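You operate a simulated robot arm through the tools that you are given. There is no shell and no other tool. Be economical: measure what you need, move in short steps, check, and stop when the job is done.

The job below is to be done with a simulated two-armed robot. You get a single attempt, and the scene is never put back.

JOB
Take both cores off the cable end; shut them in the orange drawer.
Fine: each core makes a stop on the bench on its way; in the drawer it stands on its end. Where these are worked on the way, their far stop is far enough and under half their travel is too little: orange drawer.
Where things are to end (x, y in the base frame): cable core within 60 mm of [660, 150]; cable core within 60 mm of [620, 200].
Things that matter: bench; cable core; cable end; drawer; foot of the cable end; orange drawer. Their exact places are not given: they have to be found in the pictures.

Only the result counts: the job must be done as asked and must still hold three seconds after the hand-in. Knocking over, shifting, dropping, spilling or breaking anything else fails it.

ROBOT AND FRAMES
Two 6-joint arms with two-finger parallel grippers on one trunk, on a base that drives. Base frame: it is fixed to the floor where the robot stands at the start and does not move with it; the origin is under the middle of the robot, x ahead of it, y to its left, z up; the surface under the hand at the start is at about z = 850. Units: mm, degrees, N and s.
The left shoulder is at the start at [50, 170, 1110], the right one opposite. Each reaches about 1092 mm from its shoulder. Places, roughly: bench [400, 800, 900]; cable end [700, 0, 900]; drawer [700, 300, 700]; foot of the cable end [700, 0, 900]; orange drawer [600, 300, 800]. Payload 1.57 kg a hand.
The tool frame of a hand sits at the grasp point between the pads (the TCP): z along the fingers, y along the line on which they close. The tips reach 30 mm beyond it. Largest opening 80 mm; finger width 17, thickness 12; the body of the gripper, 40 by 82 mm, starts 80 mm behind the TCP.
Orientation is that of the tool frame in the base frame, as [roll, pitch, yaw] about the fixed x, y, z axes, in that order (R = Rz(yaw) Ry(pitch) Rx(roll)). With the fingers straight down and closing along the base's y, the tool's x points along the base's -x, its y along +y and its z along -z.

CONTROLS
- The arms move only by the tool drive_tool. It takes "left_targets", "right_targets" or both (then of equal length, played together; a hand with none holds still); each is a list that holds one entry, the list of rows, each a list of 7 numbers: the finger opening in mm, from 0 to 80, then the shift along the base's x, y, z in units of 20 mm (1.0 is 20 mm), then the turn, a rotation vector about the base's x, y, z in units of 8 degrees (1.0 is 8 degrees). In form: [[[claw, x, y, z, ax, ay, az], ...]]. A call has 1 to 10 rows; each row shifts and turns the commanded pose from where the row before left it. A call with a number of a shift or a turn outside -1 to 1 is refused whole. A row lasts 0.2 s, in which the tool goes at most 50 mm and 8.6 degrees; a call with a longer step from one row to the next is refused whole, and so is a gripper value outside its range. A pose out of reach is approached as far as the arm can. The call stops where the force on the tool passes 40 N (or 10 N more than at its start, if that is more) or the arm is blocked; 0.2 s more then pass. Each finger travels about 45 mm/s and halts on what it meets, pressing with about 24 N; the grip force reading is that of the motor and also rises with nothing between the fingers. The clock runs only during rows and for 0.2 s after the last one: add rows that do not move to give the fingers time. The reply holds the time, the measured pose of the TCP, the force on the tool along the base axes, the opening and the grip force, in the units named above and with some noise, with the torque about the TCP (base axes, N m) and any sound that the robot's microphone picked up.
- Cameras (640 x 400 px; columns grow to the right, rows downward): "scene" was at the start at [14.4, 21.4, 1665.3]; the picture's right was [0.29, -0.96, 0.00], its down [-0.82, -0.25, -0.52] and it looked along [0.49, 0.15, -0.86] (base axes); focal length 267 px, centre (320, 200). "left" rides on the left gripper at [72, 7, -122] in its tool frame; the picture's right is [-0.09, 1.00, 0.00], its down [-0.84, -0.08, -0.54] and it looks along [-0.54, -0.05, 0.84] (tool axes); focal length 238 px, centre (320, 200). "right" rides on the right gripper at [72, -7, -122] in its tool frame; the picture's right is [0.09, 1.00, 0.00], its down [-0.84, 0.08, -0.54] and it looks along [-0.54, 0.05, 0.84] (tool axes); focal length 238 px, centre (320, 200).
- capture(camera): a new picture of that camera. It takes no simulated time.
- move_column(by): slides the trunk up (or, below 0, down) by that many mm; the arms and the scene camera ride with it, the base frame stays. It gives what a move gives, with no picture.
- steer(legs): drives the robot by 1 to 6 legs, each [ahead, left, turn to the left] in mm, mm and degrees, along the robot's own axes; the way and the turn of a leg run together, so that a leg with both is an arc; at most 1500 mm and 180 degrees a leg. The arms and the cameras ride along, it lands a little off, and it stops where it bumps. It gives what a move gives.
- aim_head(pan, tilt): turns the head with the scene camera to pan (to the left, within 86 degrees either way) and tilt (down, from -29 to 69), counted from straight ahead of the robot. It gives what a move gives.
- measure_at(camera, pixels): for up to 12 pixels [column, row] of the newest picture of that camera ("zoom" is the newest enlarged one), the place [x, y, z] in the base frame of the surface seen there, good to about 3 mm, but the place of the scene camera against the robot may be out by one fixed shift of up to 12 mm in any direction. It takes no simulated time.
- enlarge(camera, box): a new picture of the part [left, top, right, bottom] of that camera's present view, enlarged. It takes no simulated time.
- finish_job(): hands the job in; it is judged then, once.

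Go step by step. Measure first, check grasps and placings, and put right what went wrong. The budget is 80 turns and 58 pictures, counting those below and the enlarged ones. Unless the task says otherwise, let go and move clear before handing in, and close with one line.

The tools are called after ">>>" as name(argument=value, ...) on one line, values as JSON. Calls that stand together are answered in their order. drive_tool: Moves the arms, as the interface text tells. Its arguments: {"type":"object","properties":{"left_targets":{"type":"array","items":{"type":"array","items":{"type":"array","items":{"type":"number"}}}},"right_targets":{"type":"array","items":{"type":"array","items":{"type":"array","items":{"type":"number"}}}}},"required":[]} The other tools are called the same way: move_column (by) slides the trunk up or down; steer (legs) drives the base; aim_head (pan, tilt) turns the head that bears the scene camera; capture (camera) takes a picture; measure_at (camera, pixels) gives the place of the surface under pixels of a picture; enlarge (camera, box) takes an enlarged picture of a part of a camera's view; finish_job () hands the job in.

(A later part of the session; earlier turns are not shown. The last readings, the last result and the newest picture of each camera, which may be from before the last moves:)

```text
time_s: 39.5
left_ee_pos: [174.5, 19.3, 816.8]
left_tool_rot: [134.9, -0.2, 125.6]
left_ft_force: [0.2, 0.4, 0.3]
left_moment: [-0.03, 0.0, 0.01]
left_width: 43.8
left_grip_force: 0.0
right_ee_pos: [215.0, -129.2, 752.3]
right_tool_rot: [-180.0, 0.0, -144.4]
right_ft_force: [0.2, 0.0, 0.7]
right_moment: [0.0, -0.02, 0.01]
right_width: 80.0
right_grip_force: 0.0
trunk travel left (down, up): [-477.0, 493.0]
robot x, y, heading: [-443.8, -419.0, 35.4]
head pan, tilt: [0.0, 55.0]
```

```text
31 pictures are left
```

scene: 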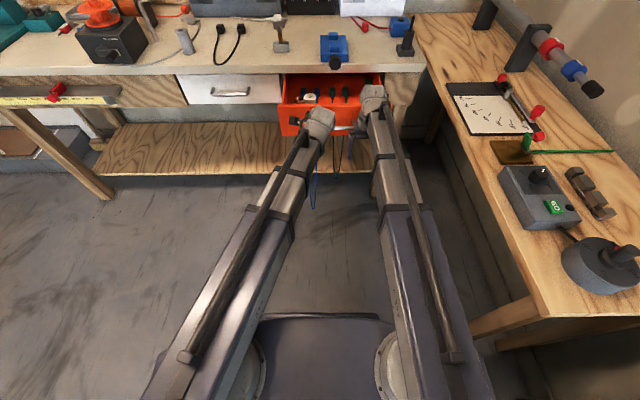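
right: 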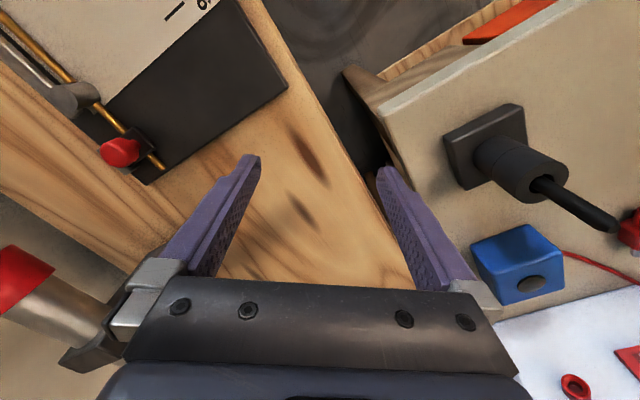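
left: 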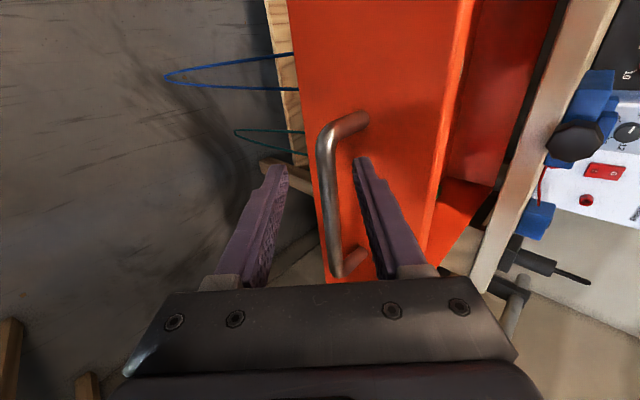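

The fingers are out past the bar. I'll back off a bit more, then raise the trunk so both hands clear the bench height.

>>> steer(legs=[[-30, 0, 0]])

>>> move_column(by=330)

>>> drive_tool(left_targets=[[[60, 0, 0, 0, -0.593, 0.805, 0], [60, 0, 0, 0, -0.593, 0.805, 0], [60, 0, 0, 0, -0.593, 0.805, 0], [60, 0, 0, 0, -0.593, 0.805, 0], [60, 0, 0, 0, -0.593, 0.805, 0], [60, 0, 0, 0, -0.37, 0.5, 0]]])

```text
time_s: 40.4
left_ee_pos: [149.2, 3.2, 817.6]
left_tool_rot: [135.1, -0.2, 125.5]
left_ft_force: [0.3, -0.4, -0.5]
left_moment: [-0.03, -0.02, 0.01]
left_width: 44.0
left_grip_force: 0.0
right_ee_pos: [189.4, -145.9, 752.9]
right_tool_rot: [-179.9, 0.0, -144.3]
right_ft_force: [1.1, -0.7, 0.5]
right_moment: [-0.02, 0.02, 0.01]
right_width: 79.8
right_grip_force: 0.2
trunk travel left (down, up): [-477.0, 493.0]
robot x, y, heading: [-470.9, -433.5, 35.7]
head pan, tilt: [0.0, 55.0]
```

```text
time_s: 43.6
left_ee_pos: [149.6, 3.9, 1146.3]
left_tool_rot: [135.0, -0.1, 125.5]
left_ft_force: [-0.1, -1.2, 0.0]
left_moment: [-0.03, -0.01, -0.01]
left_width: 44.1
left_grip_force: 0.1
right_ee_pos: [190.5, -147.4, 1082.9]
right_tool_rot: [-179.9, -0.1, -144.4]
right_ft_force: [-0.8, 0.3, 0.4]
right_moment: [-0.03, -0.01, 0.03]
right_width: 80.0
right_grip_force: 0.0
trunk travel left (down, up): [-807.0, 163.0]
robot x, y, heading: [-470.8, -436.0, 35.4]
head pan, tilt: [0.0, 55.0]
```

```text
time_s: 45.0
left_ee_pos: [150.2, 3.0, 1081.2]
left_tool_rot: [-179.9, 0.5, 125.8]
left_ft_force: [0.3, 0.7, 0.6]
left_moment: [0.0, 0.0, 0.03]
left_width: 60.1
left_grip_force: 0.0
left hand out of reach, approached as far as the arm can: row 1, 2, 3, 4, 5
right_ee_pos: [189.3, -147.9, 1080.6]
right_tool_rot: [-179.9, 0.0, -144.4]
right_ft_force: [-0.6, -0.2, -0.8]
right_moment: [-0.01, -0.03, -0.03]
right_width: 80.1
right_grip_force: 0.0
trunk travel left (down, up): [-807.0, 163.0]
robot x, y, heading: [-469.2, -433.8, 35.5]
head pan, tilt: [0.0, 55.0]
```

The arm heights seem fixed to the trunk (wrist height stays constant), so vertical moves are done with the column. I'll tuck the left hand out to the left and drive forward for the cores.

>>> drive_tool(left_targets=[[[60, -0.95, 0.55, 0, 0, 0, 0], [60, -0.95, 0.55, 0, 0, 0, 0], [60, -0.95, 0.55, 0, 0, 0, 0], [60, -0.95, 0.55, 0, 0, 0, 0], [60, -0.95, 0.55, 0, 0, 0, 0], [60, -0.95, 0.55, 0, 0, 0, 0], [60, -0.95, 0.55, 0, 0, 0, 0], [60, -0.95, 0.55, 0, 0, 0, 0], [60, -0.95, 0.55, 0, 0, 0, 0], [60, -0.95, 0.55, 0, 0, 0, 0]]])

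>>> steer(legs=[[380, 0, 0]])

>>> aim_head(pan=0, tilt=60)

>>> capture(camera="scene")

>>> capture(camera="right")

```text
time_s: 47.2
left_ee_pos: [-41.0, 113.8, 1083.0]
left_tool_rot: [180.0, 0.5, 125.7]
left_ft_force: [0.5, 0.1, -1.2]
left_moment: [0.01, -0.03, 0.0]
left_width: 59.8
left_grip_force: 0.0
right_ee_pos: [189.5, -145.9, 1081.7]
right_tool_rot: [180.0, 0.0, -144.5]
right_ft_force: [-0.6, 0.3, 0.3]
right_moment: [0.03, 0.0, 0.01]
right_width: 79.9
right_grip_force: 0.0
trunk travel left (down, up): [-807.0, 163.0]
robot x, y, heading: [-470.6, -436.9, 35.7]
head pan, tilt: [0.0, 55.0]
```

```text
time_s: 49.6
left_ee_pos: [266.2, 335.2, 1081.3]
left_tool_rot: [-179.9, 0.5, 125.9]
left_ft_force: [-0.3, 0.6, 0.1]
left_moment: [-0.02, 0.02, -0.02]
left_width: 60.0
left_grip_force: 0.0
right_ee_pos: [498.8, 75.9, 1081.3]
right_tool_rot: [-179.9, -0.1, -144.3]
right_ft_force: [-0.1, -0.3, 0.4]
right_moment: [0.0, 0.01, 0.01]
right_width: 80.0
right_grip_force: 0.2
trunk travel left (down, up): [-807.0, 163.0]
robot x, y, heading: [-160.9, -214.0, 35.9]
head pan, tilt: [0.0, 55.0]
```

```text
time_s: 50.3
left_ee_pos: [265.6, 334.6, 1081.8]
left_tool_rot: [179.9, 0.4, 125.9]
left_ft_force: [-0.4, -0.2, -0.2]
left_moment: [-0.01, -0.02, 0.0]
left_width: 60.1
left_grip_force: 0.0
right_ee_pos: [497.2, 75.1, 1081.2]
right_tool_rot: [-180.0, 0.0, -144.3]
right_ft_force: [0.0, -0.3, -0.2]
right_moment: [0.02, -0.01, 0.03]
right_width: 79.9
right_grip_force: 0.1
trunk travel left (down, up): [-807.0, 163.0]
robot x, y, heading: [-162.3, -213.4, 35.7]
head pan, tilt: [0.0, 60.0]
```

```text
30 pictures are left
```

scene: 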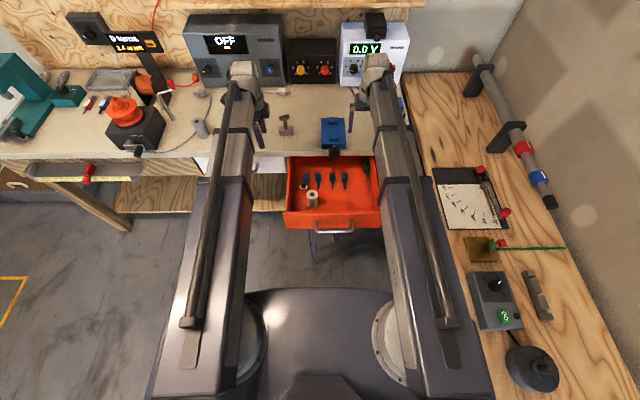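

```text
29 pictures are left
```

right: 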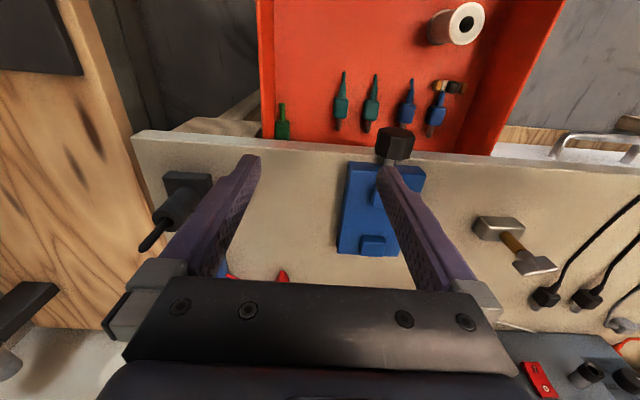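

The drawer is open with free room in its right front area; the peg is at (170,215) in the right camera. I'll measure the peg, drawer floor, walls and items.

>>> measure_at(camera="right", pixels=[[300, 50], [262, 60], [272, 60], [345, 85], [345, 110], [282, 125], [340, 30], [450, 30], [172, 205], [155, 235], [195, 185], [290, 10]])

>>> enlarge(camera="right", box=[120, 140, 280, 270])

>>> enlarge(camera="scene", box=[270, 140, 400, 240])

```text
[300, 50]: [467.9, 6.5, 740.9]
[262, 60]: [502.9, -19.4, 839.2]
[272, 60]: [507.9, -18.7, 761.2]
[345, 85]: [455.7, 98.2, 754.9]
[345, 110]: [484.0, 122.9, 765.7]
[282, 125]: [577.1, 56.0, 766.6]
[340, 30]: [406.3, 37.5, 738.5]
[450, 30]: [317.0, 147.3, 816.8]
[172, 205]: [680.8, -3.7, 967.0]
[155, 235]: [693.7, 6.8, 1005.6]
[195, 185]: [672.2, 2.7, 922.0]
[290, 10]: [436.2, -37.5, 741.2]
```

```text
3.08 times, centred on (200, 205) of right
```

zoom: 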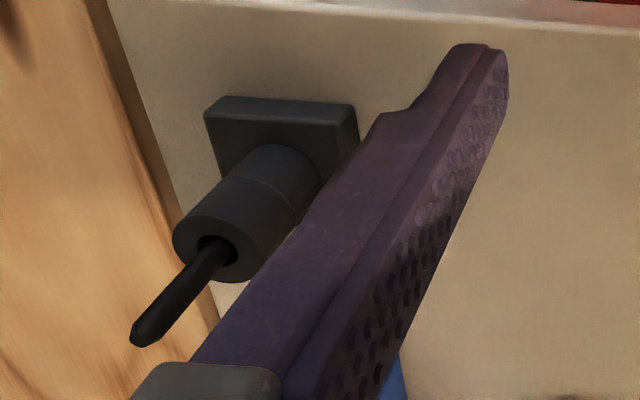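

```text
4.00 times, centred on (335, 190) of scene
```

zoom: 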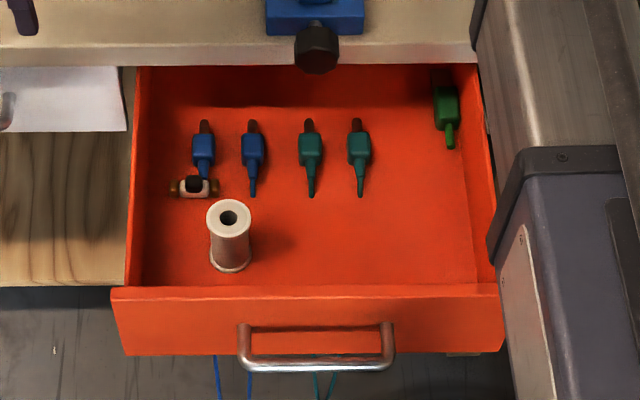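

The drawer floor is at z 740 and the target area is clear; the cores' top is at about 967 on the peg at roughly (697,3). I'll move the right hand over the peg (tips clear its top by about 15 mm) and pull the left hand back a bit.

>>> drive_tool(right_targets=[[[80, 0.9, -0.32, 0, 0, 0, 0], [80, 0.9, -0.32, 0, 0, 0, 0], [80, 0.9, -0.32, 0, 0, 0, 0], [80, 0.9, -0.32, 0, 0, 0, 0], [80, 0.9, -0.32, 0, 0, 0, 0], [80, 0.9, -0.32, 0, 0, 0, 0], [80, 0.9, -0.32, 0, 0, 0, 0], [80, 0.9, -0.32, 0, 0, 0, 0], [80, 0, 0, 0, 0, 0, 0]]], left_targets=[[[60, -0.4, -0.3, 0, 0, 0, 0], [60, -0.4, -0.3, 0, 0, 0, 0], [60, -0.4, -0.3, 0, 0, 0, 0], [60, -0.4, -0.3, 0, 0, 0, 0], [60, -0.4, -0.3, 0, 0, 0, 0], [60, -0.4, -0.3, 0, 0, 0, 0], [60, 0, 0, 0, 0, 0, 0], [60, 0, 0, 0, 0, 0, 0], [60, 0, 0, 0, 0, 0, 0]]])

>>> enlarge(camera="right", box=[160, 60, 480, 260])

```text
time_s: 52.3
left_ee_pos: [216.8, 298.6, 1081.5]
left_tool_rot: [180.0, 0.4, 126.0]
left_ft_force: [0.4, 0.4, -0.3]
left_moment: [-0.03, 0.01, 0.02]
left_width: 60.3
left_grip_force: 0.0
right_ee_pos: [640.5, 23.6, 1081.5]
right_tool_rot: [179.9, 0.0, -144.4]
right_ft_force: [-0.4, 0.4, 0.9]
right_moment: [-0.02, 0.02, 0.01]
right_width: 79.9
right_grip_force: 0.0
trunk travel left (down, up): [-807.0, 163.0]
robot x, y, heading: [-166.4, -210.6, 35.6]
head pan, tilt: [0.0, 60.0]
```

```text
2.00 times, centred on (320, 160) of right
```

zoom: 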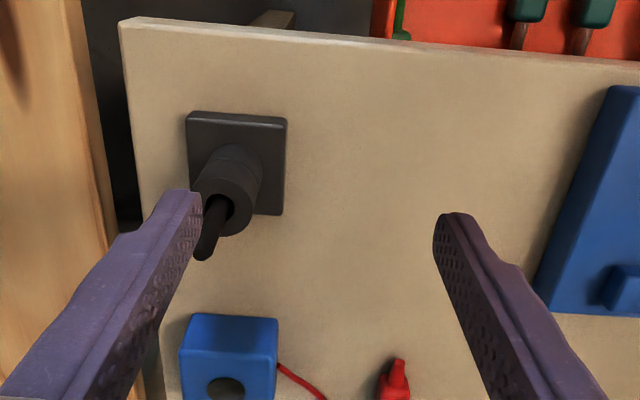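

The cores and peg are clearly visible at zoom (230,195). I'll measure the core's rim, seam and peg.

>>> measure_at(camera="zoom", pixels=[[204, 185], [255, 190], [225, 178], [240, 227], [203, 248], [210, 230], [235, 150], [260, 160], [268, 135], [213, 165], [248, 205], [232, 165]])

```text
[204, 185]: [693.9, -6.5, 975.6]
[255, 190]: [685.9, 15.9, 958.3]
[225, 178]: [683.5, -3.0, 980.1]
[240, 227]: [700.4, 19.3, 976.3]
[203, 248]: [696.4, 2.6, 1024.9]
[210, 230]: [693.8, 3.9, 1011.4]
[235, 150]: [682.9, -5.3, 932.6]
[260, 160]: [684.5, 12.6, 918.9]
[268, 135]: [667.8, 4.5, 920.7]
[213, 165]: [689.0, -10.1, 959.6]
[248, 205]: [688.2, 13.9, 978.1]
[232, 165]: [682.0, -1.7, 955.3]
```

The core top is at about 978 (each core is about 28 mm tall, 33 mm in diameter), and the peg axis is about (697,4). I'll centre over it.

>>> drive_tool(right_targets=[[[80, 0.94, -0.33, 0, 0, 0, 0], [80, 0.94, -0.33, 0, 0, 0, 0], [80, 0.94, -0.33, 0, 0, 0, 0], [80, 0, 0, 0, 0, 0, 0]]])

>>> enlarge(camera="right", box=[200, 100, 440, 260])

```text
time_s: 53.3
left_ee_pos: [217.6, 300.4, 1081.7]
left_tool_rot: [179.9, 0.4, 125.9]
left_ft_force: [-0.4, -0.2, -0.5]
left_moment: [-0.02, 0.03, 0.02]
left_width: 60.2
left_grip_force: 0.0
right_ee_pos: [698.7, 5.0, 1080.4]
right_tool_rot: [-180.0, 0.0, -144.3]
right_ft_force: [0.0, -1.1, -0.4]
right_moment: [-0.01, -0.02, 0.04]
right_width: 79.9
right_grip_force: 0.1
trunk travel left (down, up): [-807.0, 163.0]
robot x, y, heading: [-164.9, -214.4, 35.6]
head pan, tilt: [0.0, 60.0]
```

```text
2.50 times, centred on (320, 180) of right
```

zoom: 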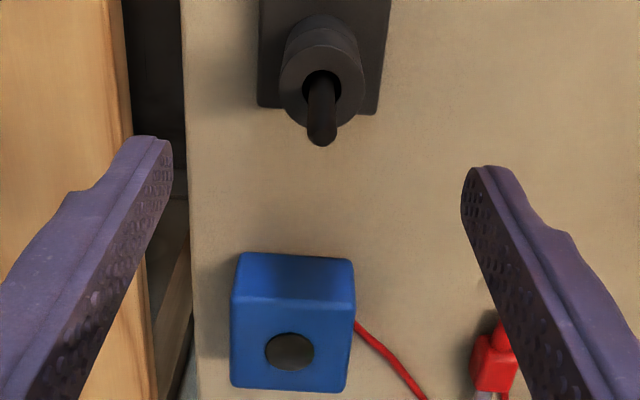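

The peg (322,130) lies midway between the fingers. A quick check of the core's rim before going down.

>>> measure_at(camera="zoom", pixels=[[286, 80], [358, 85], [322, 52], [300, 115], [345, 118], [322, 138], [290, 55], [352, 58]])

>>> move_column(by=-60)

>>> capture(camera="right")

```text
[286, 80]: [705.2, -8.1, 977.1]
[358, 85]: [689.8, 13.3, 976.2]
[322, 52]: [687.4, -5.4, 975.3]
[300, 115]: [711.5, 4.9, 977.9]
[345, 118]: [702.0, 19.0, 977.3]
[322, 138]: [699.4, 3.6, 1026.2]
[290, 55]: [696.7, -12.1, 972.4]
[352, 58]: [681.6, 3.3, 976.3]
```

```text
time_s: 54.3
left_ee_pos: [217.5, 299.3, 1022.1]
left_tool_rot: [180.0, 0.6, 126.0]
left_ft_force: [-0.8, -0.2, 0.1]
left_moment: [0.01, -0.03, -0.01]
left_width: 60.0
left_grip_force: 0.1
right_ee_pos: [697.2, 4.2, 1022.3]
right_tool_rot: [-180.0, 0.0, -144.3]
right_ft_force: [0.1, -0.5, -1.2]
right_moment: [-0.03, 0.01, -0.03]
right_width: 80.1
right_grip_force: 0.0
trunk travel left (down, up): [-747.0, 223.0]
robot x, y, heading: [-160.9, -216.3, 35.8]
head pan, tilt: [0.0, 60.0]
```

```text
24 pictures are left
```

right: 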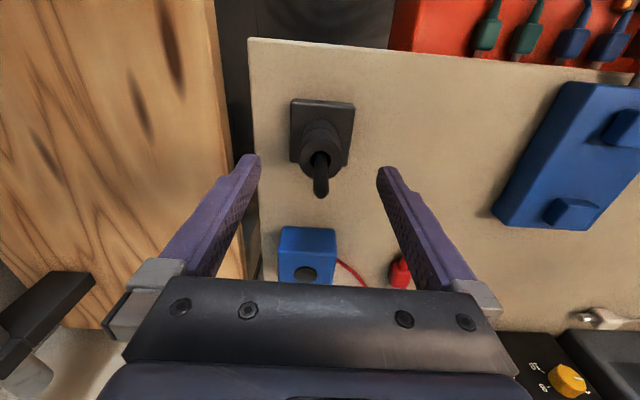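

Centre confirmed at about (697,4). Down 39 mm and close on the top core only.

>>> move_column(by=-39)

>>> drive_tool(right_targets=[[[60, 0, 0, 0, 0, 0, 0], [45, 0, 0, 0, 0, 0, 0], [38, 0, 0, 0, 0, 0, 0], [30, 0, 0, 0, 0, 0, 0], [20, 0, 0, 0, 0, 0, 0], [20, 0, 0, 0, 0, 0, 0]]])

>>> enlarge(camera="right", box=[220, 80, 420, 260])

```text
time_s: 55.1
left_ee_pos: [216.7, 299.1, 983.7]
left_tool_rot: [-180.0, 0.5, 125.9]
left_ft_force: [0.5, -0.5, -0.4]
left_moment: [-0.03, 0.05, 0.01]
left_width: 60.1
left_grip_force: 0.0
right_ee_pos: [698.2, 3.5, 984.0]
right_tool_rot: [180.0, 0.1, -144.3]
right_ft_force: [-0.9, 0.0, 0.4]
right_moment: [0.0, -0.02, 0.02]
right_width: 80.1
right_grip_force: 0.0
trunk travel left (down, up): [-708.0, 262.0]
robot x, y, heading: [-163.6, -212.0, 35.6]
head pan, tilt: [0.0, 60.0]
```

```text
time_s: 56.5
left_ee_pos: [218.1, 300.2, 983.0]
left_tool_rot: [180.0, 0.6, 125.9]
left_ft_force: [-0.8, 0.7, 0.2]
left_moment: [-0.01, 0.01, -0.02]
left_width: 59.9
left_grip_force: 0.0
right_ee_pos: [697.0, 4.5, 982.7]
right_tool_rot: [179.9, -0.2, -144.2]
right_ft_force: [0.1, -0.4, -0.1]
right_moment: [-0.01, 0.0, 0.02]
right_width: 29.3
right_grip_force: 24.6
trunk travel left (down, up): [-708.0, 262.0]
robot x, y, heading: [-159.2, -211.3, 35.5]
head pan, tilt: [0.0, 60.0]
```

```text
2.22 times, centred on (320, 170) of right
```

zoom: 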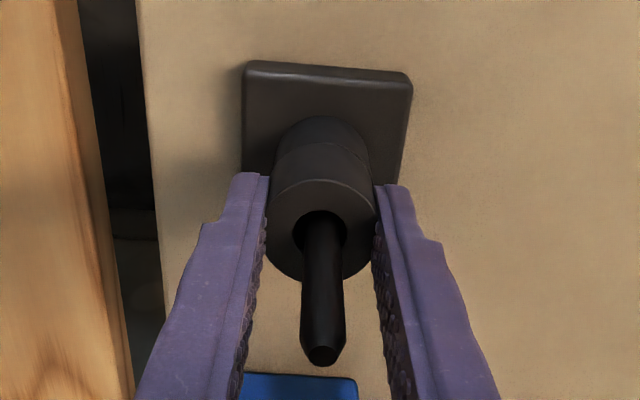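

The top core is gripped at 29 mm with no side force. I'll lift it off the peg.

>>> move_column(by=105)

>>> capture(camera="right")

```text
time_s: 57.9
left_ee_pos: [217.6, 298.9, 1088.2]
left_tool_rot: [-179.9, 0.6, 125.9]
left_ft_force: [0.1, -0.4, 0.1]
left_moment: [0.01, 0.0, 0.0]
left_width: 59.9
left_grip_force: 0.1
right_ee_pos: [697.9, 4.3, 1087.3]
right_tool_rot: [180.0, 0.0, -144.2]
right_ft_force: [-0.2, -0.3, -0.5]
right_moment: [0.01, 0.01, 0.01]
right_width: 29.4
right_grip_force: 24.3
trunk travel left (down, up): [-813.0, 157.0]
robot x, y, heading: [-159.0, -216.8, 35.6]
head pan, tilt: [0.0, 60.0]
```

```text
22 pictures are left
```

right: 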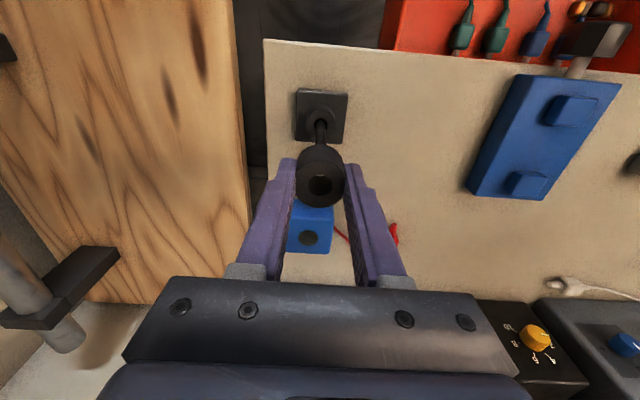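

The peg at (320,120) looks bare, so both cores may have come up together. I'll look closer.

>>> enlarge(camera="right", box=[260, 70, 380, 230])

>>> enlarge(camera="scene", box=[300, 60, 440, 170])

```text
2.50 times, centred on (320, 150) of right
```

zoom: 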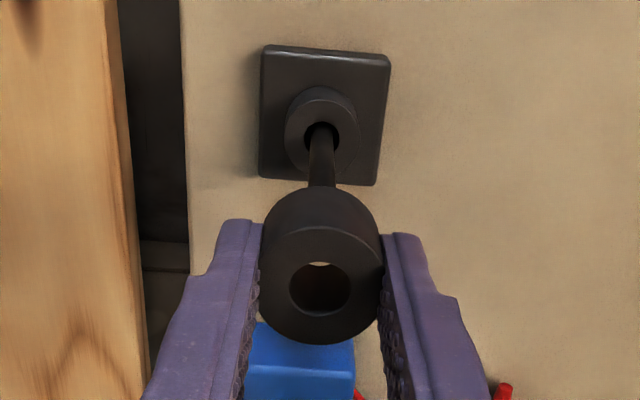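

```text
3.64 times, centred on (370, 115) of scene
```

zoom: 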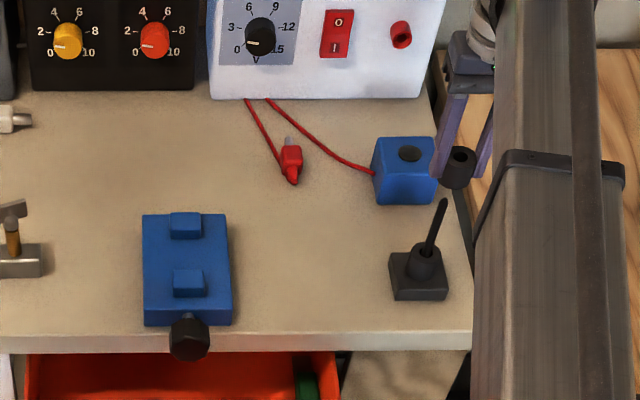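

One core stays on the peg and the other is held clear. I'll set it on the free bench area near (629,90).

>>> drive_tool(right_targets=[[[20, -0.69, 0.86, 0, 0, 0, 0], [20, -0.69, 0.86, 0, 0, 0, 0], [20, -0.69, 0.86, 0, 0, 0, 0], [20, -0.69, 0.86, 0, 0, 0, 0], [20, -0.69, 0.86, 0, 0, 0, 0], [20, 0, 0, 0, 0, 0, 0]]])

>>> move_column(by=-140)

>>> capture(camera="right")

```text
time_s: 59.3
left_ee_pos: [217.2, 299.2, 1088.4]
left_tool_rot: [-180.0, 0.5, 126.0]
left_ft_force: [-0.2, 0.8, -0.7]
left_moment: [0.0, 0.04, -0.01]
left_width: 60.0
left_grip_force: 0.1
right_ee_pos: [627.9, 89.9, 1088.0]
right_tool_rot: [-179.9, 0.1, -144.4]
right_ft_force: [-0.3, -0.5, 0.0]
right_moment: [-0.01, 0.0, -0.02]
right_width: 29.7
right_grip_force: 24.2
trunk travel left (down, up): [-813.0, 157.0]
robot x, y, heading: [-166.6, -214.5, 35.6]
head pan, tilt: [0.0, 60.0]
```

```text
time_s: 60.9
left_ee_pos: [217.8, 298.3, 947.3]
left_tool_rot: [-180.0, 0.6, 125.9]
left_ft_force: [0.2, 0.5, -0.3]
left_moment: [0.02, -0.01, 0.04]
left_width: 59.8
left_grip_force: 0.0
right_ee_pos: [627.5, 90.4, 947.6]
right_tool_rot: [-179.8, 0.1, -144.4]
right_ft_force: [-0.1, 0.2, -0.1]
right_moment: [0.0, 0.01, 0.02]
right_width: 29.4
right_grip_force: 24.4
trunk travel left (down, up): [-673.0, 297.0]
robot x, y, heading: [-161.9, -213.1, 35.8]
head pan, tilt: [0.0, 60.0]
```

```text
19 pictures are left
```

right: 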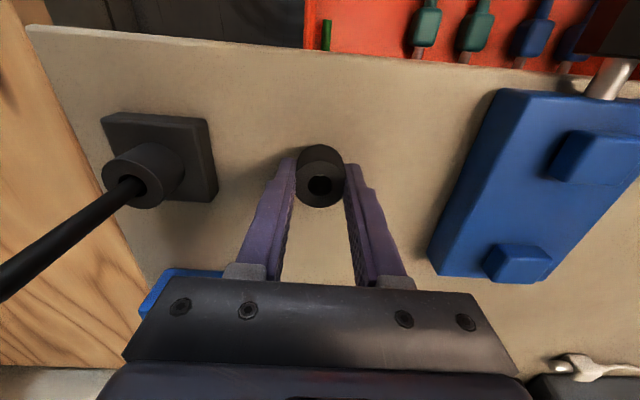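

The spot is clear. I'll lower to contact in small steps.

>>> move_column(by=-11)

>>> move_column(by=-2)

>>> measure_at(camera="right", pixels=[[150, 150], [165, 160], [320, 155], [335, 165], [310, 205], [135, 155]])

```text
time_s: 61.5
left_ee_pos: [216.7, 299.7, 936.3]
left_tool_rot: [-180.0, 0.5, 125.9]
left_ft_force: [-0.7, -1.1, -0.3]
left_moment: [-0.03, -0.02, 0.02]
left_width: 60.0
left_grip_force: 0.0
right_ee_pos: [627.6, 89.1, 937.0]
right_tool_rot: [-179.9, 0.0, -144.4]
right_ft_force: [-0.5, 0.1, -1.2]
right_moment: [-0.01, -0.02, 0.03]
right_width: 29.5
right_grip_force: 24.1
trunk travel left (down, up): [-662.0, 308.0]
robot x, y, heading: [-160.7, -212.4, 35.5]
head pan, tilt: [0.0, 60.0]
```

```text
time_s: 62.0
left_ee_pos: [217.9, 300.0, 934.5]
left_tool_rot: [-180.0, 0.5, 126.0]
left_ft_force: [0.1, 0.4, 0.1]
left_moment: [0.01, 0.01, 0.04]
left_width: 60.1
left_grip_force: 0.0
right_ee_pos: [628.1, 90.7, 934.9]
right_tool_rot: [180.0, 0.0, -144.3]
right_ft_force: [-0.5, -0.4, -0.3]
right_moment: [0.01, 0.0, -0.01]
right_width: 29.3
right_grip_force: 23.8
trunk travel left (down, up): [-660.0, 310.0]
robot x, y, heading: [-160.2, -217.3, 35.6]
head pan, tilt: [0.0, 60.0]
```

```text
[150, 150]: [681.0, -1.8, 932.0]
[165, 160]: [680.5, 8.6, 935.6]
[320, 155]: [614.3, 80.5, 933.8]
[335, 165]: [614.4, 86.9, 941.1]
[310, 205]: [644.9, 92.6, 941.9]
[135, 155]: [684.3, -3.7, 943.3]
```

No contact yet at 934.9. I'll continue with 1–2 mm steps.

>>> move_column(by=-1.5)

>>> move_column(by=-1.5)

```text
time_s: 62.6
left_ee_pos: [216.1, 300.3, 934.6]
left_tool_rot: [179.8, 0.5, 125.9]
left_ft_force: [0.3, 0.2, 0.6]
left_moment: [-0.01, 0.04, 0.0]
left_width: 59.9
left_grip_force: 0.0
right_ee_pos: [628.5, 89.9, 935.6]
right_tool_rot: [-179.8, 0.2, -144.2]
right_ft_force: [5.0, 1.0, 21.4]
right_moment: [-0.01, -0.05, 0.03]
right_width: 29.7
right_grip_force: 24.0
trunk travel left (down, up): [-658.0, 312.0]
robot x, y, heading: [-162.8, -210.3, 35.6]
head pan, tilt: [0.0, 60.0]
```

```text
time_s: 63.1
left_ee_pos: [216.6, 299.3, 932.6]
left_tool_rot: [179.9, 0.5, 125.9]
left_ft_force: [0.2, 0.2, 0.3]
left_moment: [0.01, -0.03, -0.03]
left_width: 59.7
left_grip_force: 0.2
right_ee_pos: [626.5, 89.9, 932.8]
right_tool_rot: [179.9, 0.1, -144.3]
right_ft_force: [4.8, 1.3, 19.5]
right_moment: [0.06, -0.14, -0.01]
right_width: 29.5
right_grip_force: 23.6
trunk travel left (down, up): [-657.0, 313.0]
robot x, y, heading: [-158.2, -212.3, 35.7]
head pan, tilt: [0.0, 60.0]
```

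Contact is made (about 20 N). I'll release so the core stands on the bench for a moment, then look.

>>> drive_tool(right_targets=[[[36, 0, 0, 0, 0, 0, 0], [50, 0, 0, 0, 0, 0, 0], [50, 0, 0, 0, 0, 0, 0], [50, 0, 0, 0, 0, 0, 0], [50, 0, 0, 0, 0, 0, 0], [50, 0, 0, 0, 0, 0, 0], [50, 0, 0, 0, 0, 0, 0]]])

>>> enlarge(camera="right", box=[260, 100, 400, 240])

```text
time_s: 64.7
left_ee_pos: [216.9, 300.1, 931.7]
left_tool_rot: [179.9, 0.5, 125.9]
left_ft_force: [-0.3, 0.6, -0.5]
left_moment: [-0.02, 0.01, 0.03]
left_width: 60.1
left_grip_force: 0.0
right_ee_pos: [628.5, 89.5, 931.5]
right_tool_rot: [-180.0, 0.1, -144.3]
right_ft_force: [-0.2, -0.1, -0.6]
right_moment: [-0.01, 0.01, -0.01]
right_width: 49.8
right_grip_force: 0.0
trunk travel left (down, up): [-657.0, 313.0]
robot x, y, heading: [-162.4, -211.9, 36.0]
head pan, tilt: [0.0, 60.0]
```

```text
2.86 times, centred on (330, 170) of right
```

zoom: 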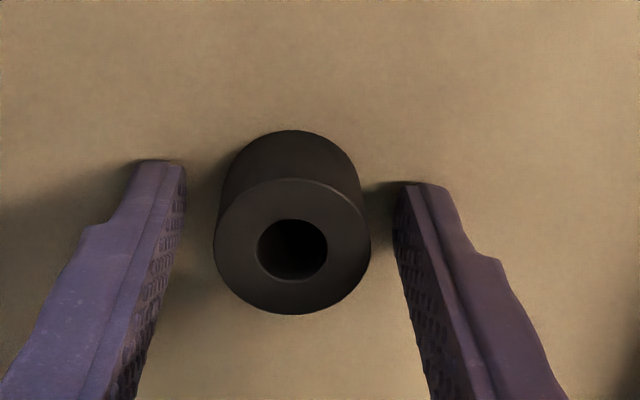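

The core stands upright on the bench. I'll regrip it slightly higher, lift, and carry it over the open drawer.

>>> move_column(by=3)

>>> drive_tool(right_targets=[[[35, 0, 0, 0, 0, 0, 0], [28, 0, 0, 0, 0, 0, 0], [20, 0, 0, 0, 0, 0, 0], [20, 0, 0, 0, 0, 0, 0]]])

>>> move_column(by=75)

>>> drive_tool(right_targets=[[[20, -1, -0.48, 0, 0, 0, 0], [20, -1, -0.48, 0, 0, 0, 0], [20, -1, -0.48, 0, 0, 0, 0], [20, -1, -0.48, 0, 0, 0, 0], [20, -1, -0.48, 0, 0, 0, 0], [20, -1, -0.48, 0, 0, 0, 0], [20, -1, -0.48, 0, 0, 0, 0], [20, -1, -0.48, 0, 0, 0, 0], [20, -1, -0.48, 0, 0, 0, 0], [20, -1, -0.48, 0, 0, 0, 0]]])

>>> capture(camera="right")

```text
time_s: 65.2
left_ee_pos: [217.4, 299.2, 934.0]
left_tool_rot: [-180.0, 0.4, 125.9]
left_ft_force: [-0.2, 0.5, 0.7]
left_moment: [0.01, 0.05, 0.0]
left_width: 60.2
left_grip_force: 0.2
right_ee_pos: [628.4, 88.9, 934.4]
right_tool_rot: [-180.0, -0.1, -144.3]
right_ft_force: [0.7, 0.6, -0.1]
right_moment: [-0.01, 0.02, 0.01]
right_width: 50.0
right_grip_force: 0.1
trunk travel left (down, up): [-660.0, 310.0]
robot x, y, heading: [-160.0, -212.3, 35.9]
head pan, tilt: [0.0, 60.0]
```

```text
time_s: 66.2
left_ee_pos: [217.3, 300.4, 934.8]
left_tool_rot: [180.0, 0.5, 125.9]
left_ft_force: [-0.5, -0.5, -0.1]
left_moment: [0.01, 0.02, 0.02]
left_width: 59.8
left_grip_force: 0.0
right_ee_pos: [628.8, 89.9, 935.1]
right_tool_rot: [180.0, 0.0, -144.4]
right_ft_force: [0.1, 0.4, -0.3]
right_moment: [0.0, -0.02, -0.02]
right_width: 29.4
right_grip_force: 24.2
trunk travel left (down, up): [-660.0, 310.0]
robot x, y, heading: [-164.0, -216.1, 35.8]
head pan, tilt: [0.0, 60.0]
```

```text
time_s: 67.3
left_ee_pos: [217.7, 300.0, 1009.5]
left_tool_rot: [179.9, 0.6, 125.9]
left_ft_force: [0.5, -0.1, -0.4]
left_moment: [0.02, 0.02, 0.03]
left_width: 60.2
left_grip_force: 0.1
right_ee_pos: [629.2, 89.3, 1010.3]
right_tool_rot: [-180.0, 0.0, -144.4]
right_ft_force: [0.6, -0.9, -0.1]
right_moment: [0.01, -0.02, -0.02]
right_width: 29.6
right_grip_force: 24.1
trunk travel left (down, up): [-735.0, 235.0]
robot x, y, heading: [-161.3, -210.4, 35.6]
head pan, tilt: [0.0, 60.0]
```

```text
time_s: 69.5
left_ee_pos: [218.0, 299.0, 1010.4]
left_tool_rot: [180.0, 0.5, 125.9]
left_ft_force: [0.0, 0.0, -0.3]
left_moment: [0.02, 0.0, 0.02]
left_width: 60.1
left_grip_force: 0.1
right_ee_pos: [427.4, -7.0, 1010.2]
right_tool_rot: [180.0, 0.0, -144.4]
right_ft_force: [1.1, -0.4, -0.2]
right_moment: [0.01, 0.0, 0.01]
right_width: 29.5
right_grip_force: 24.5
trunk travel left (down, up): [-735.0, 235.0]
robot x, y, heading: [-159.5, -211.8, 35.5]
head pan, tilt: [0.0, 60.0]
```

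```text
17 pictures are left
```

right: 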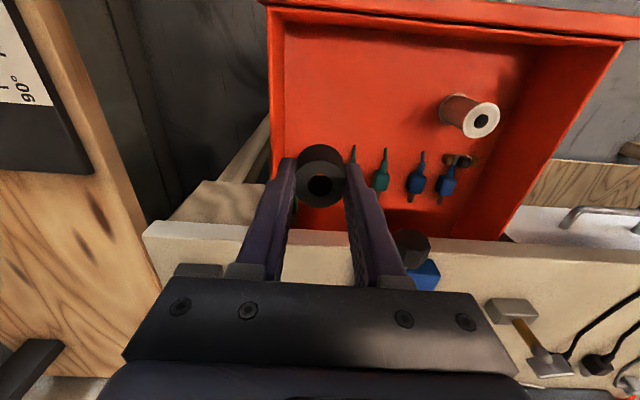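

The core hangs over the drawer's right front floor. I'll lower to just above the floor.

>>> move_column(by=-180)

>>> capture(camera="right")

>>> move_column(by=-45)

```text
time_s: 71.5
left_ee_pos: [217.2, 299.8, 830.5]
left_tool_rot: [-179.9, 0.4, 125.9]
left_ft_force: [0.2, -0.2, 0.9]
left_moment: [0.0, 0.0, 0.01]
left_width: 60.1
left_grip_force: 0.0
right_ee_pos: [428.0, -7.3, 830.7]
right_tool_rot: [180.0, -0.1, -144.3]
right_ft_force: [-0.4, -0.6, 0.4]
right_moment: [0.02, -0.03, -0.01]
right_width: 29.4
right_grip_force: 23.8
trunk travel left (down, up): [-555.0, 415.0]
robot x, y, heading: [-163.4, -215.2, 35.6]
head pan, tilt: [0.0, 60.0]
```

```text
16 pictures are left
```

right: 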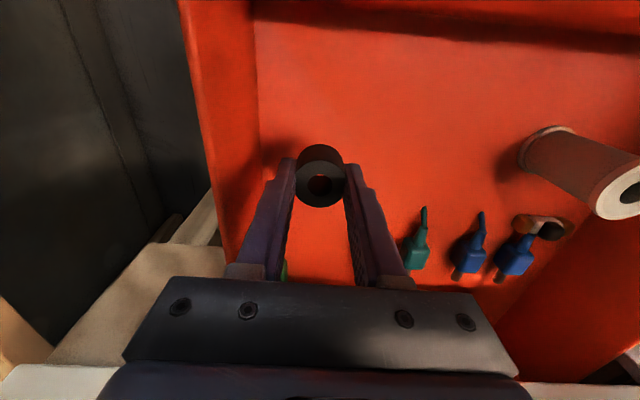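

```text
time_s: 72.4
left_ee_pos: [216.7, 300.5, 784.9]
left_tool_rot: [-180.0, 0.5, 125.9]
left_ft_force: [1.0, 0.5, 0.5]
left_moment: [0.02, 0.0, -0.01]
left_width: 60.0
left_grip_force: 0.0
right_ee_pos: [427.4, -7.5, 784.6]
right_tool_rot: [180.0, 0.0, -144.3]
right_ft_force: [1.1, 1.0, -0.4]
right_moment: [0.0, -0.03, 0.0]
right_width: 29.2
right_grip_force: 24.1
trunk travel left (down, up): [-510.0, 460.0]
robot x, y, heading: [-161.3, -210.6, 35.6]
head pan, tilt: [0.0, 60.0]
```

Clear all around. I'll continue down to contact in small steps.

>>> move_column(by=-7)

>>> move_column(by=-2)

>>> move_column(by=-1.5)

```text
time_s: 73.0
left_ee_pos: [216.6, 298.7, 778.5]
left_tool_rot: [180.0, 0.4, 125.9]
left_ft_force: [-1.2, 0.5, -0.3]
left_moment: [0.01, -0.01, 0.02]
left_width: 60.2
left_grip_force: 0.1
right_ee_pos: [428.5, -6.2, 778.2]
right_tool_rot: [-180.0, 0.0, -144.3]
right_ft_force: [-0.9, -0.4, -0.4]
right_moment: [-0.01, -0.04, -0.01]
right_width: 29.3
right_grip_force: 23.6
trunk travel left (down, up): [-503.0, 467.0]
robot x, y, heading: [-163.8, -216.2, 35.7]
head pan, tilt: [0.0, 60.0]
```

```text
time_s: 73.5
left_ee_pos: [217.3, 299.3, 776.0]
left_tool_rot: [-180.0, 0.6, 126.0]
left_ft_force: [0.2, -0.4, 0.1]
left_moment: [-0.01, 0.02, 0.0]
left_width: 59.9
left_grip_force: 0.0
right_ee_pos: [427.4, -7.3, 775.9]
right_tool_rot: [180.0, 0.0, -144.3]
right_ft_force: [-1.2, 0.2, -0.2]
right_moment: [0.0, -0.01, -0.01]
right_width: 29.3
right_grip_force: 24.0
trunk travel left (down, up): [-501.0, 469.0]
robot x, y, heading: [-162.4, -210.1, 35.7]
head pan, tilt: [0.0, 60.0]
```

```text
time_s: 74.0
left_ee_pos: [218.0, 299.2, 774.2]
left_tool_rot: [-180.0, 0.5, 125.9]
left_ft_force: [0.3, -0.1, -0.1]
left_moment: [-0.03, -0.02, -0.01]
left_width: 60.1
left_grip_force: 0.0
right_ee_pos: [427.9, -7.2, 774.4]
right_tool_rot: [180.0, 0.1, -144.2]
right_ft_force: [0.2, 1.0, -0.2]
right_moment: [0.0, 0.04, 0.01]
right_width: 29.2
right_grip_force: 23.6
trunk travel left (down, up): [-499.0, 471.0]
robot x, y, heading: [-164.9, -214.3, 35.7]
head pan, tilt: [0.0, 60.0]
```

>>> move_column(by=-1.5)

>>> move_column(by=-1.5)

```text
time_s: 74.5
left_ee_pos: [216.8, 299.4, 773.9]
left_tool_rot: [179.9, 0.4, 125.9]
left_ft_force: [-0.2, 0.3, 0.1]
left_moment: [0.01, 0.02, -0.01]
left_width: 59.8
left_grip_force: 0.1
right_ee_pos: [427.7, -7.2, 774.0]
right_tool_rot: [-180.0, 0.1, -144.4]
right_ft_force: [1.9, -0.6, 18.7]
right_moment: [0.0, 0.02, -0.01]
right_width: 29.5
right_grip_force: 24.1
trunk travel left (down, up): [-498.0, 472.0]
robot x, y, heading: [-159.3, -213.0, 35.6]
head pan, tilt: [0.0, 60.0]
```

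```text
time_s: 75.0
left_ee_pos: [217.8, 299.9, 772.8]
left_tool_rot: [179.9, 0.3, 125.9]
left_ft_force: [0.9, -0.3, -0.6]
left_moment: [0.01, 0.01, -0.02]
left_width: 59.9
left_grip_force: 0.1
right_ee_pos: [427.7, -7.5, 771.5]
right_tool_rot: [180.0, 0.0, -144.3]
right_ft_force: [1.7, -1.4, 18.6]
right_moment: [-0.03, -0.01, 0.01]
right_width: 29.5
right_grip_force: 24.5
trunk travel left (down, up): [-496.0, 474.0]
robot x, y, heading: [-162.9, -211.1, 35.6]
head pan, tilt: [0.0, 60.0]
```

The core is on the drawer floor. I'll release gently and rise.

>>> drive_tool(right_targets=[[[36, 0, 0, 0, 0, 0, 0], [46, 0, 0, 0, 0, 0, 0], [46, 0, 0, 0, 0, 0, 0], [46, 0, 0, 0, 0, 0, 0]]])

>>> move_column(by=60)

>>> capture(camera="right")

>>> move_column(by=250)

```text
time_s: 76.0
left_ee_pos: [217.4, 299.2, 771.5]
left_tool_rot: [-180.0, 0.5, 126.0]
left_ft_force: [-0.5, -0.3, 0.0]
left_moment: [0.01, -0.02, 0.03]
left_width: 60.1
left_grip_force: 0.1
right_ee_pos: [427.3, -7.5, 770.5]
right_tool_rot: [-180.0, 0.0, -144.2]
right_ft_force: [-1.1, 0.3, 0.6]
right_moment: [-0.03, 0.02, 0.02]
right_width: 46.0
right_grip_force: 0.0
trunk travel left (down, up): [-496.0, 474.0]
robot x, y, heading: [-161.6, -216.0, 35.8]
head pan, tilt: [0.0, 60.0]
```

```text
time_s: 77.0
left_ee_pos: [216.6, 300.0, 831.1]
left_tool_rot: [179.9, 0.5, 125.9]
left_ft_force: [-0.7, 0.6, 0.5]
left_moment: [0.01, -0.01, 0.0]
left_width: 59.9
left_grip_force: 0.0
right_ee_pos: [427.7, -7.1, 831.1]
right_tool_rot: [180.0, 0.0, -144.4]
right_ft_force: [-1.1, -0.5, -0.6]
right_moment: [-0.03, -0.01, -0.04]
right_width: 45.9
right_grip_force: 0.1
trunk travel left (down, up): [-556.0, 414.0]
robot x, y, heading: [-165.1, -214.1, 35.8]
head pan, tilt: [0.0, 60.0]
```

```text
15 pictures are left
```

right: 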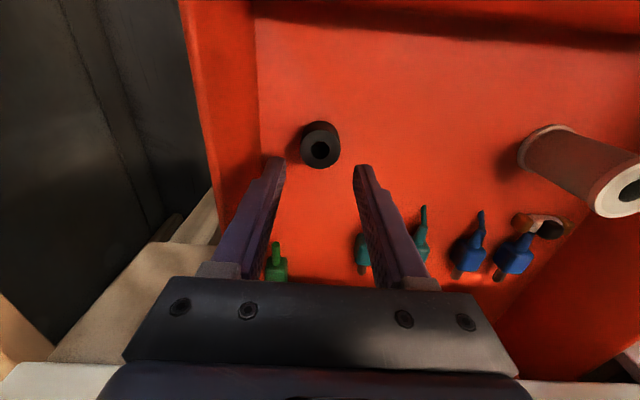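

```text
time_s: 79.6
left_ee_pos: [217.4, 299.5, 1080.3]
left_tool_rot: [180.0, 0.5, 125.9]
left_ft_force: [-0.1, -0.5, -1.2]
left_moment: [-0.01, -0.01, 0.0]
left_width: 60.0
left_grip_force: 0.0
right_ee_pos: [428.4, -6.6, 1081.2]
right_tool_rot: [-179.9, 0.0, -144.3]
right_ft_force: [-0.2, 0.1, 0.1]
right_moment: [0.02, -0.01, 0.0]
right_width: 46.0
right_grip_force: 0.1
trunk travel left (down, up): [-806.0, 164.0]
robot x, y, heading: [-162.1, -215.6, 35.5]
head pan, tilt: [0.0, 60.0]
```

Core 1 stands in the drawer at (320,145). Back to the peg for core 2.

>>> drive_tool(right_targets=[[[80, 0.96, 0.04, 0, 0, 0, 0], [80, 0.96, 0.04, 0, 0, 0, 0], [80, 0.96, 0.04, 0, 0, 0, 0], [80, 0.96, 0.04, 0, 0, 0, 0], [80, 0.96, 0.04, 0, 0, 0, 0], [80, 0.96, 0.04, 0, 0, 0, 0], [80, 0.96, 0.04, 0, 0, 0, 0], [80, 0.96, 0.04, 0, 0, 0, 0], [80, 0.96, 0.04, 0, 0, 0, 0], [80, 0.96, 0.04, 0, 0, 0, 0]]])

>>> drive_tool(right_targets=[[[80, 0.96, 0.03, 0, 0, 0, 0], [80, 0.96, 0.03, 0, 0, 0, 0], [80, 0.96, 0.03, 0, 0, 0, 0], [80, 0.96, 0.03, 0, 0, 0, 0], [80, 0, 0, 0, 0, 0, 0]]])

>>> enlarge(camera="right", box=[220, 100, 420, 240])

>>> measure_at(camera="zoom", pixels=[[320, 200], [320, 120], [300, 100], [345, 100], [290, 70]])

```text
time_s: 81.8
left_ee_pos: [217.9, 299.2, 1081.2]
left_tool_rot: [180.0, 0.5, 125.8]
left_ft_force: [-0.6, -0.3, 0.6]
left_moment: [-0.01, -0.02, -0.02]
left_width: 59.6
left_grip_force: 0.1
right_ee_pos: [620.9, 1.2, 1080.6]
right_tool_rot: [180.0, 0.0, -144.3]
right_ft_force: [-0.2, 0.5, 0.0]
right_moment: [-0.02, 0.0, 0.03]
right_width: 80.0
right_grip_force: 0.0
trunk travel left (down, up): [-806.0, 164.0]
robot x, y, heading: [-161.5, -213.4, 35.7]
head pan, tilt: [0.0, 60.0]
```

```text
time_s: 83.0
left_ee_pos: [217.0, 299.2, 1082.3]
left_tool_rot: [-180.0, 0.6, 125.9]
left_ft_force: [0.3, 0.0, -0.2]
left_moment: [0.0, 0.0, 0.0]
left_width: 60.2
left_grip_force: 0.0
right_ee_pos: [696.7, 3.7, 1080.9]
right_tool_rot: [-180.0, 0.0, -144.3]
right_ft_force: [0.8, 0.3, -0.1]
right_moment: [-0.02, 0.01, 0.02]
right_width: 80.0
right_grip_force: 0.2
trunk travel left (down, up): [-806.0, 164.0]
robot x, y, heading: [-158.8, -212.8, 35.8]
head pan, tilt: [0.0, 60.0]
```

```text
2.86 times, centred on (320, 170) of right
```

zoom: 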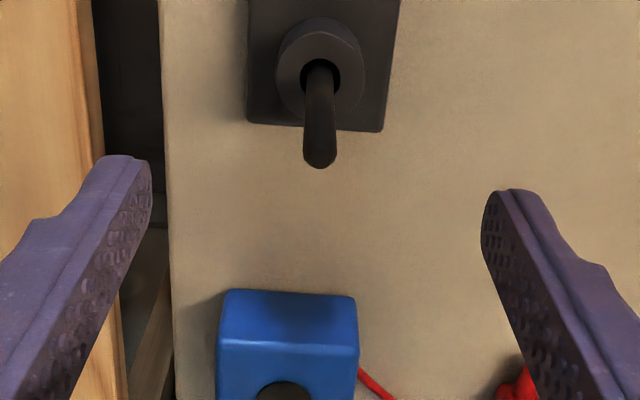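

```text
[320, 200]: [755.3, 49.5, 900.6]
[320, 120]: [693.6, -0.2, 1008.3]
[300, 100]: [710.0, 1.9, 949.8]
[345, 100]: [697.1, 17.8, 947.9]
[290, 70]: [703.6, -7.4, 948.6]
```

Core 2's top is at 949 and the peg tip near 1030. I'll grip its upper part at TCP 962 so the palm clears the peg.

>>> move_column(by=-119)

>>> drive_tool(right_targets=[[[60, 0, 0, 0, 0, 0, 0], [45, 0, 0, 0, 0, 0, 0], [38, 0, 0, 0, 0, 0, 0], [30, 0, 0, 0, 0, 0, 0], [20, 0, 0, 0, 0, 0, 0], [20, 0, 0, 0, 0, 0, 0]]])

>>> move_column(by=126)

>>> enlarge(camera="right", box=[240, 70, 400, 230])

```text
time_s: 84.5
left_ee_pos: [217.9, 299.2, 962.9]
left_tool_rot: [180.0, 0.5, 125.9]
left_ft_force: [-0.3, -0.1, -0.4]
left_moment: [-0.01, 0.01, 0.0]
left_width: 59.9
left_grip_force: 0.0
right_ee_pos: [696.6, 3.3, 962.7]
right_tool_rot: [-179.9, -0.1, -144.3]
right_ft_force: [1.0, 0.2, -0.1]
right_moment: [0.04, 0.01, 0.01]
right_width: 80.1
right_grip_force: 0.0
trunk travel left (down, up): [-687.0, 283.0]
robot x, y, heading: [-166.9, -211.2, 35.5]
head pan, tilt: [0.0, 60.0]
```

```text
time_s: 85.9
left_ee_pos: [217.9, 299.6, 961.0]
left_tool_rot: [180.0, 0.5, 126.0]
left_ft_force: [0.3, -0.1, 0.6]
left_moment: [-0.02, -0.03, -0.03]
left_width: 60.1
left_grip_force: 0.0
right_ee_pos: [696.7, 4.9, 963.3]
right_tool_rot: [-179.9, 0.0, -144.4]
right_ft_force: [0.0, 0.3, -0.9]
right_moment: [-0.01, 0.0, 0.03]
right_width: 29.5
right_grip_force: 24.0
trunk travel left (down, up): [-687.0, 283.0]
robot x, y, heading: [-162.2, -214.7, 35.5]
head pan, tilt: [0.0, 60.0]
```

```text
time_s: 87.4
left_ee_pos: [216.3, 299.7, 1088.2]
left_tool_rot: [-180.0, 0.5, 125.9]
left_ft_force: [-0.3, 0.4, 0.2]
left_moment: [0.0, -0.03, -0.03]
left_width: 60.0
left_grip_force: 0.0
right_ee_pos: [698.2, 3.6, 1088.9]
right_tool_rot: [180.0, 0.0, -144.3]
right_ft_force: [0.6, 1.1, -0.4]
right_moment: [0.0, 0.02, 0.01]
right_width: 29.6
right_grip_force: 23.6
trunk travel left (down, up): [-813.0, 157.0]
robot x, y, heading: [-159.3, -214.2, 36.0]
head pan, tilt: [0.0, 60.0]
```

```text
2.50 times, centred on (320, 150) of right
```

zoom: 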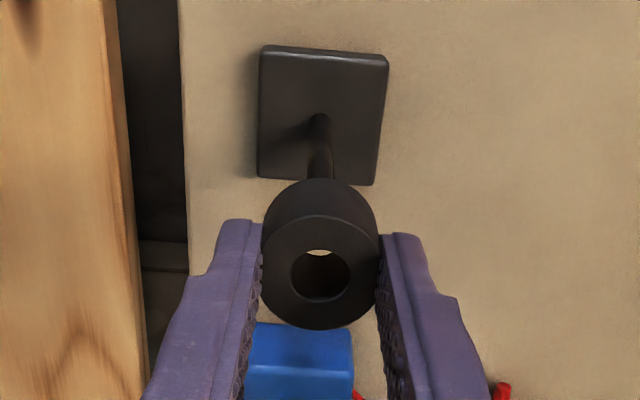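

Core 2 is off; the peg is bare. Now to the same bench spot.

>>> move_column(by=12)

>>> drive_tool(right_targets=[[[20, -0.69, 0.86, 0, 0, 0, 0], [20, -0.69, 0.86, 0, 0, 0, 0], [20, -0.69, 0.86, 0, 0, 0, 0], [20, -0.69, 0.86, 0, 0, 0, 0], [20, -0.69, 0.86, 0, 0, 0, 0], [20, 0, 0, 0, 0, 0, 0]]])

>>> move_column(by=-154)

>>> move_column(by=-2)

>>> move_column(by=-1.5)

```text
time_s: 88.0
left_ee_pos: [217.1, 299.0, 1099.1]
left_tool_rot: [-180.0, 0.5, 125.9]
left_ft_force: [-0.5, 0.0, 0.1]
left_moment: [-0.01, -0.02, 0.02]
left_width: 60.1
left_grip_force: 0.1
right_ee_pos: [697.5, 4.7, 1099.1]
right_tool_rot: [179.9, 0.1, -144.3]
right_ft_force: [0.2, -0.1, -1.4]
right_moment: [0.0, -0.03, -0.02]
right_width: 29.3
right_grip_force: 24.1
trunk travel left (down, up): [-825.0, 145.0]
robot x, y, heading: [-160.9, -209.9, 35.8]
head pan, tilt: [0.0, 60.0]
```

```text
time_s: 89.4
left_ee_pos: [217.7, 299.4, 1099.7]
left_tool_rot: [180.0, 0.4, 125.9]
left_ft_force: [-0.8, 0.0, -0.9]
left_moment: [-0.03, 0.0, 0.02]
left_width: 59.9
left_grip_force: 0.1
right_ee_pos: [628.9, 90.8, 1099.6]
right_tool_rot: [-180.0, 0.0, -144.3]
right_ft_force: [0.5, 0.6, -0.6]
right_moment: [-0.06, 0.0, -0.01]
right_width: 29.5
right_grip_force: 23.7
trunk travel left (down, up): [-825.0, 145.0]
robot x, y, heading: [-163.6, -210.1, 35.7]
head pan, tilt: [0.0, 60.0]
```

```text
time_s: 91.2
left_ee_pos: [217.3, 300.7, 947.2]
left_tool_rot: [-179.9, 0.6, 125.9]
left_ft_force: [-0.2, 0.6, 0.2]
left_moment: [0.03, 0.0, -0.02]
left_width: 60.0
left_grip_force: 0.1
right_ee_pos: [628.6, 90.8, 946.5]
right_tool_rot: [-180.0, 0.0, -144.4]
right_ft_force: [-0.4, -0.8, -0.9]
right_moment: [0.02, -0.01, 0.02]
right_width: 29.2
right_grip_force: 24.3
trunk travel left (down, up): [-671.0, 299.0]
robot x, y, heading: [-161.0, -212.5, 35.6]
head pan, tilt: [0.0, 60.0]
```

```text
time_s: 91.7
left_ee_pos: [217.9, 298.7, 944.2]
left_tool_rot: [-180.0, 0.5, 125.8]
left_ft_force: [0.4, 0.2, 1.5]
left_moment: [0.0, 0.02, 0.0]
left_width: 59.8
left_grip_force: 0.1
right_ee_pos: [628.5, 90.9, 944.3]
right_tool_rot: [180.0, 0.0, -144.3]
right_ft_force: [-0.8, -0.7, -0.3]
right_moment: [-0.01, 0.01, 0.01]
right_width: 29.5
right_grip_force: 24.4
trunk travel left (down, up): [-669.0, 301.0]
robot x, y, heading: [-160.7, -209.4, 35.7]
head pan, tilt: [0.0, 60.0]
```

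```text
time_s: 92.2
left_ee_pos: [218.3, 300.2, 943.4]
left_tool_rot: [-180.0, 0.5, 125.8]
left_ft_force: [-0.8, -0.9, 1.0]
left_moment: [0.02, 0.02, 0.0]
left_width: 59.9
left_grip_force: 0.0
right_ee_pos: [629.5, 90.2, 943.2]
right_tool_rot: [-179.9, 0.0, -144.2]
right_ft_force: [-0.7, -0.5, -0.9]
right_moment: [0.01, -0.02, 0.01]
right_width: 29.5
right_grip_force: 23.2
trunk travel left (down, up): [-668.0, 302.0]
robot x, y, heading: [-164.5, -212.9, 36.0]
head pan, tilt: [0.0, 60.0]
```

No contact yet at 943; continuing in small steps.

>>> move_column(by=-1.5)

>>> move_column(by=-1.5)

```text
time_s: 92.7
left_ee_pos: [215.2, 299.5, 942.7]
left_tool_rot: [179.8, 0.5, 125.9]
left_ft_force: [-0.1, 0.4, -1.1]
left_moment: [0.0, 0.03, -0.01]
left_width: 60.0
left_grip_force: 0.1
right_ee_pos: [628.8, 90.7, 942.8]
right_tool_rot: [180.0, 0.1, -144.3]
right_ft_force: [3.7, 2.6, 15.4]
right_moment: [0.04, -0.06, 0.02]
right_width: 29.6
right_grip_force: 23.9
trunk travel left (down, up): [-666.0, 304.0]
robot x, y, heading: [-160.3, -208.9, 35.7]
head pan, tilt: [0.0, 60.0]
```

```text
time_s: 93.2
left_ee_pos: [217.6, 299.2, 940.7]
left_tool_rot: [179.9, 0.5, 125.9]
left_ft_force: [0.0, -0.1, -0.2]
left_moment: [0.04, -0.03, 0.0]
left_width: 60.1
left_grip_force: 0.0
right_ee_pos: [628.3, 90.8, 941.0]
right_tool_rot: [-179.9, 0.1, -144.2]
right_ft_force: [4.9, 2.8, 20.9]
right_moment: [0.05, -0.18, 0.0]
right_width: 29.7
right_grip_force: 24.2
trunk travel left (down, up): [-665.0, 305.0]
robot x, y, heading: [-163.4, -213.1, 35.7]
head pan, tilt: [0.0, 60.0]
```

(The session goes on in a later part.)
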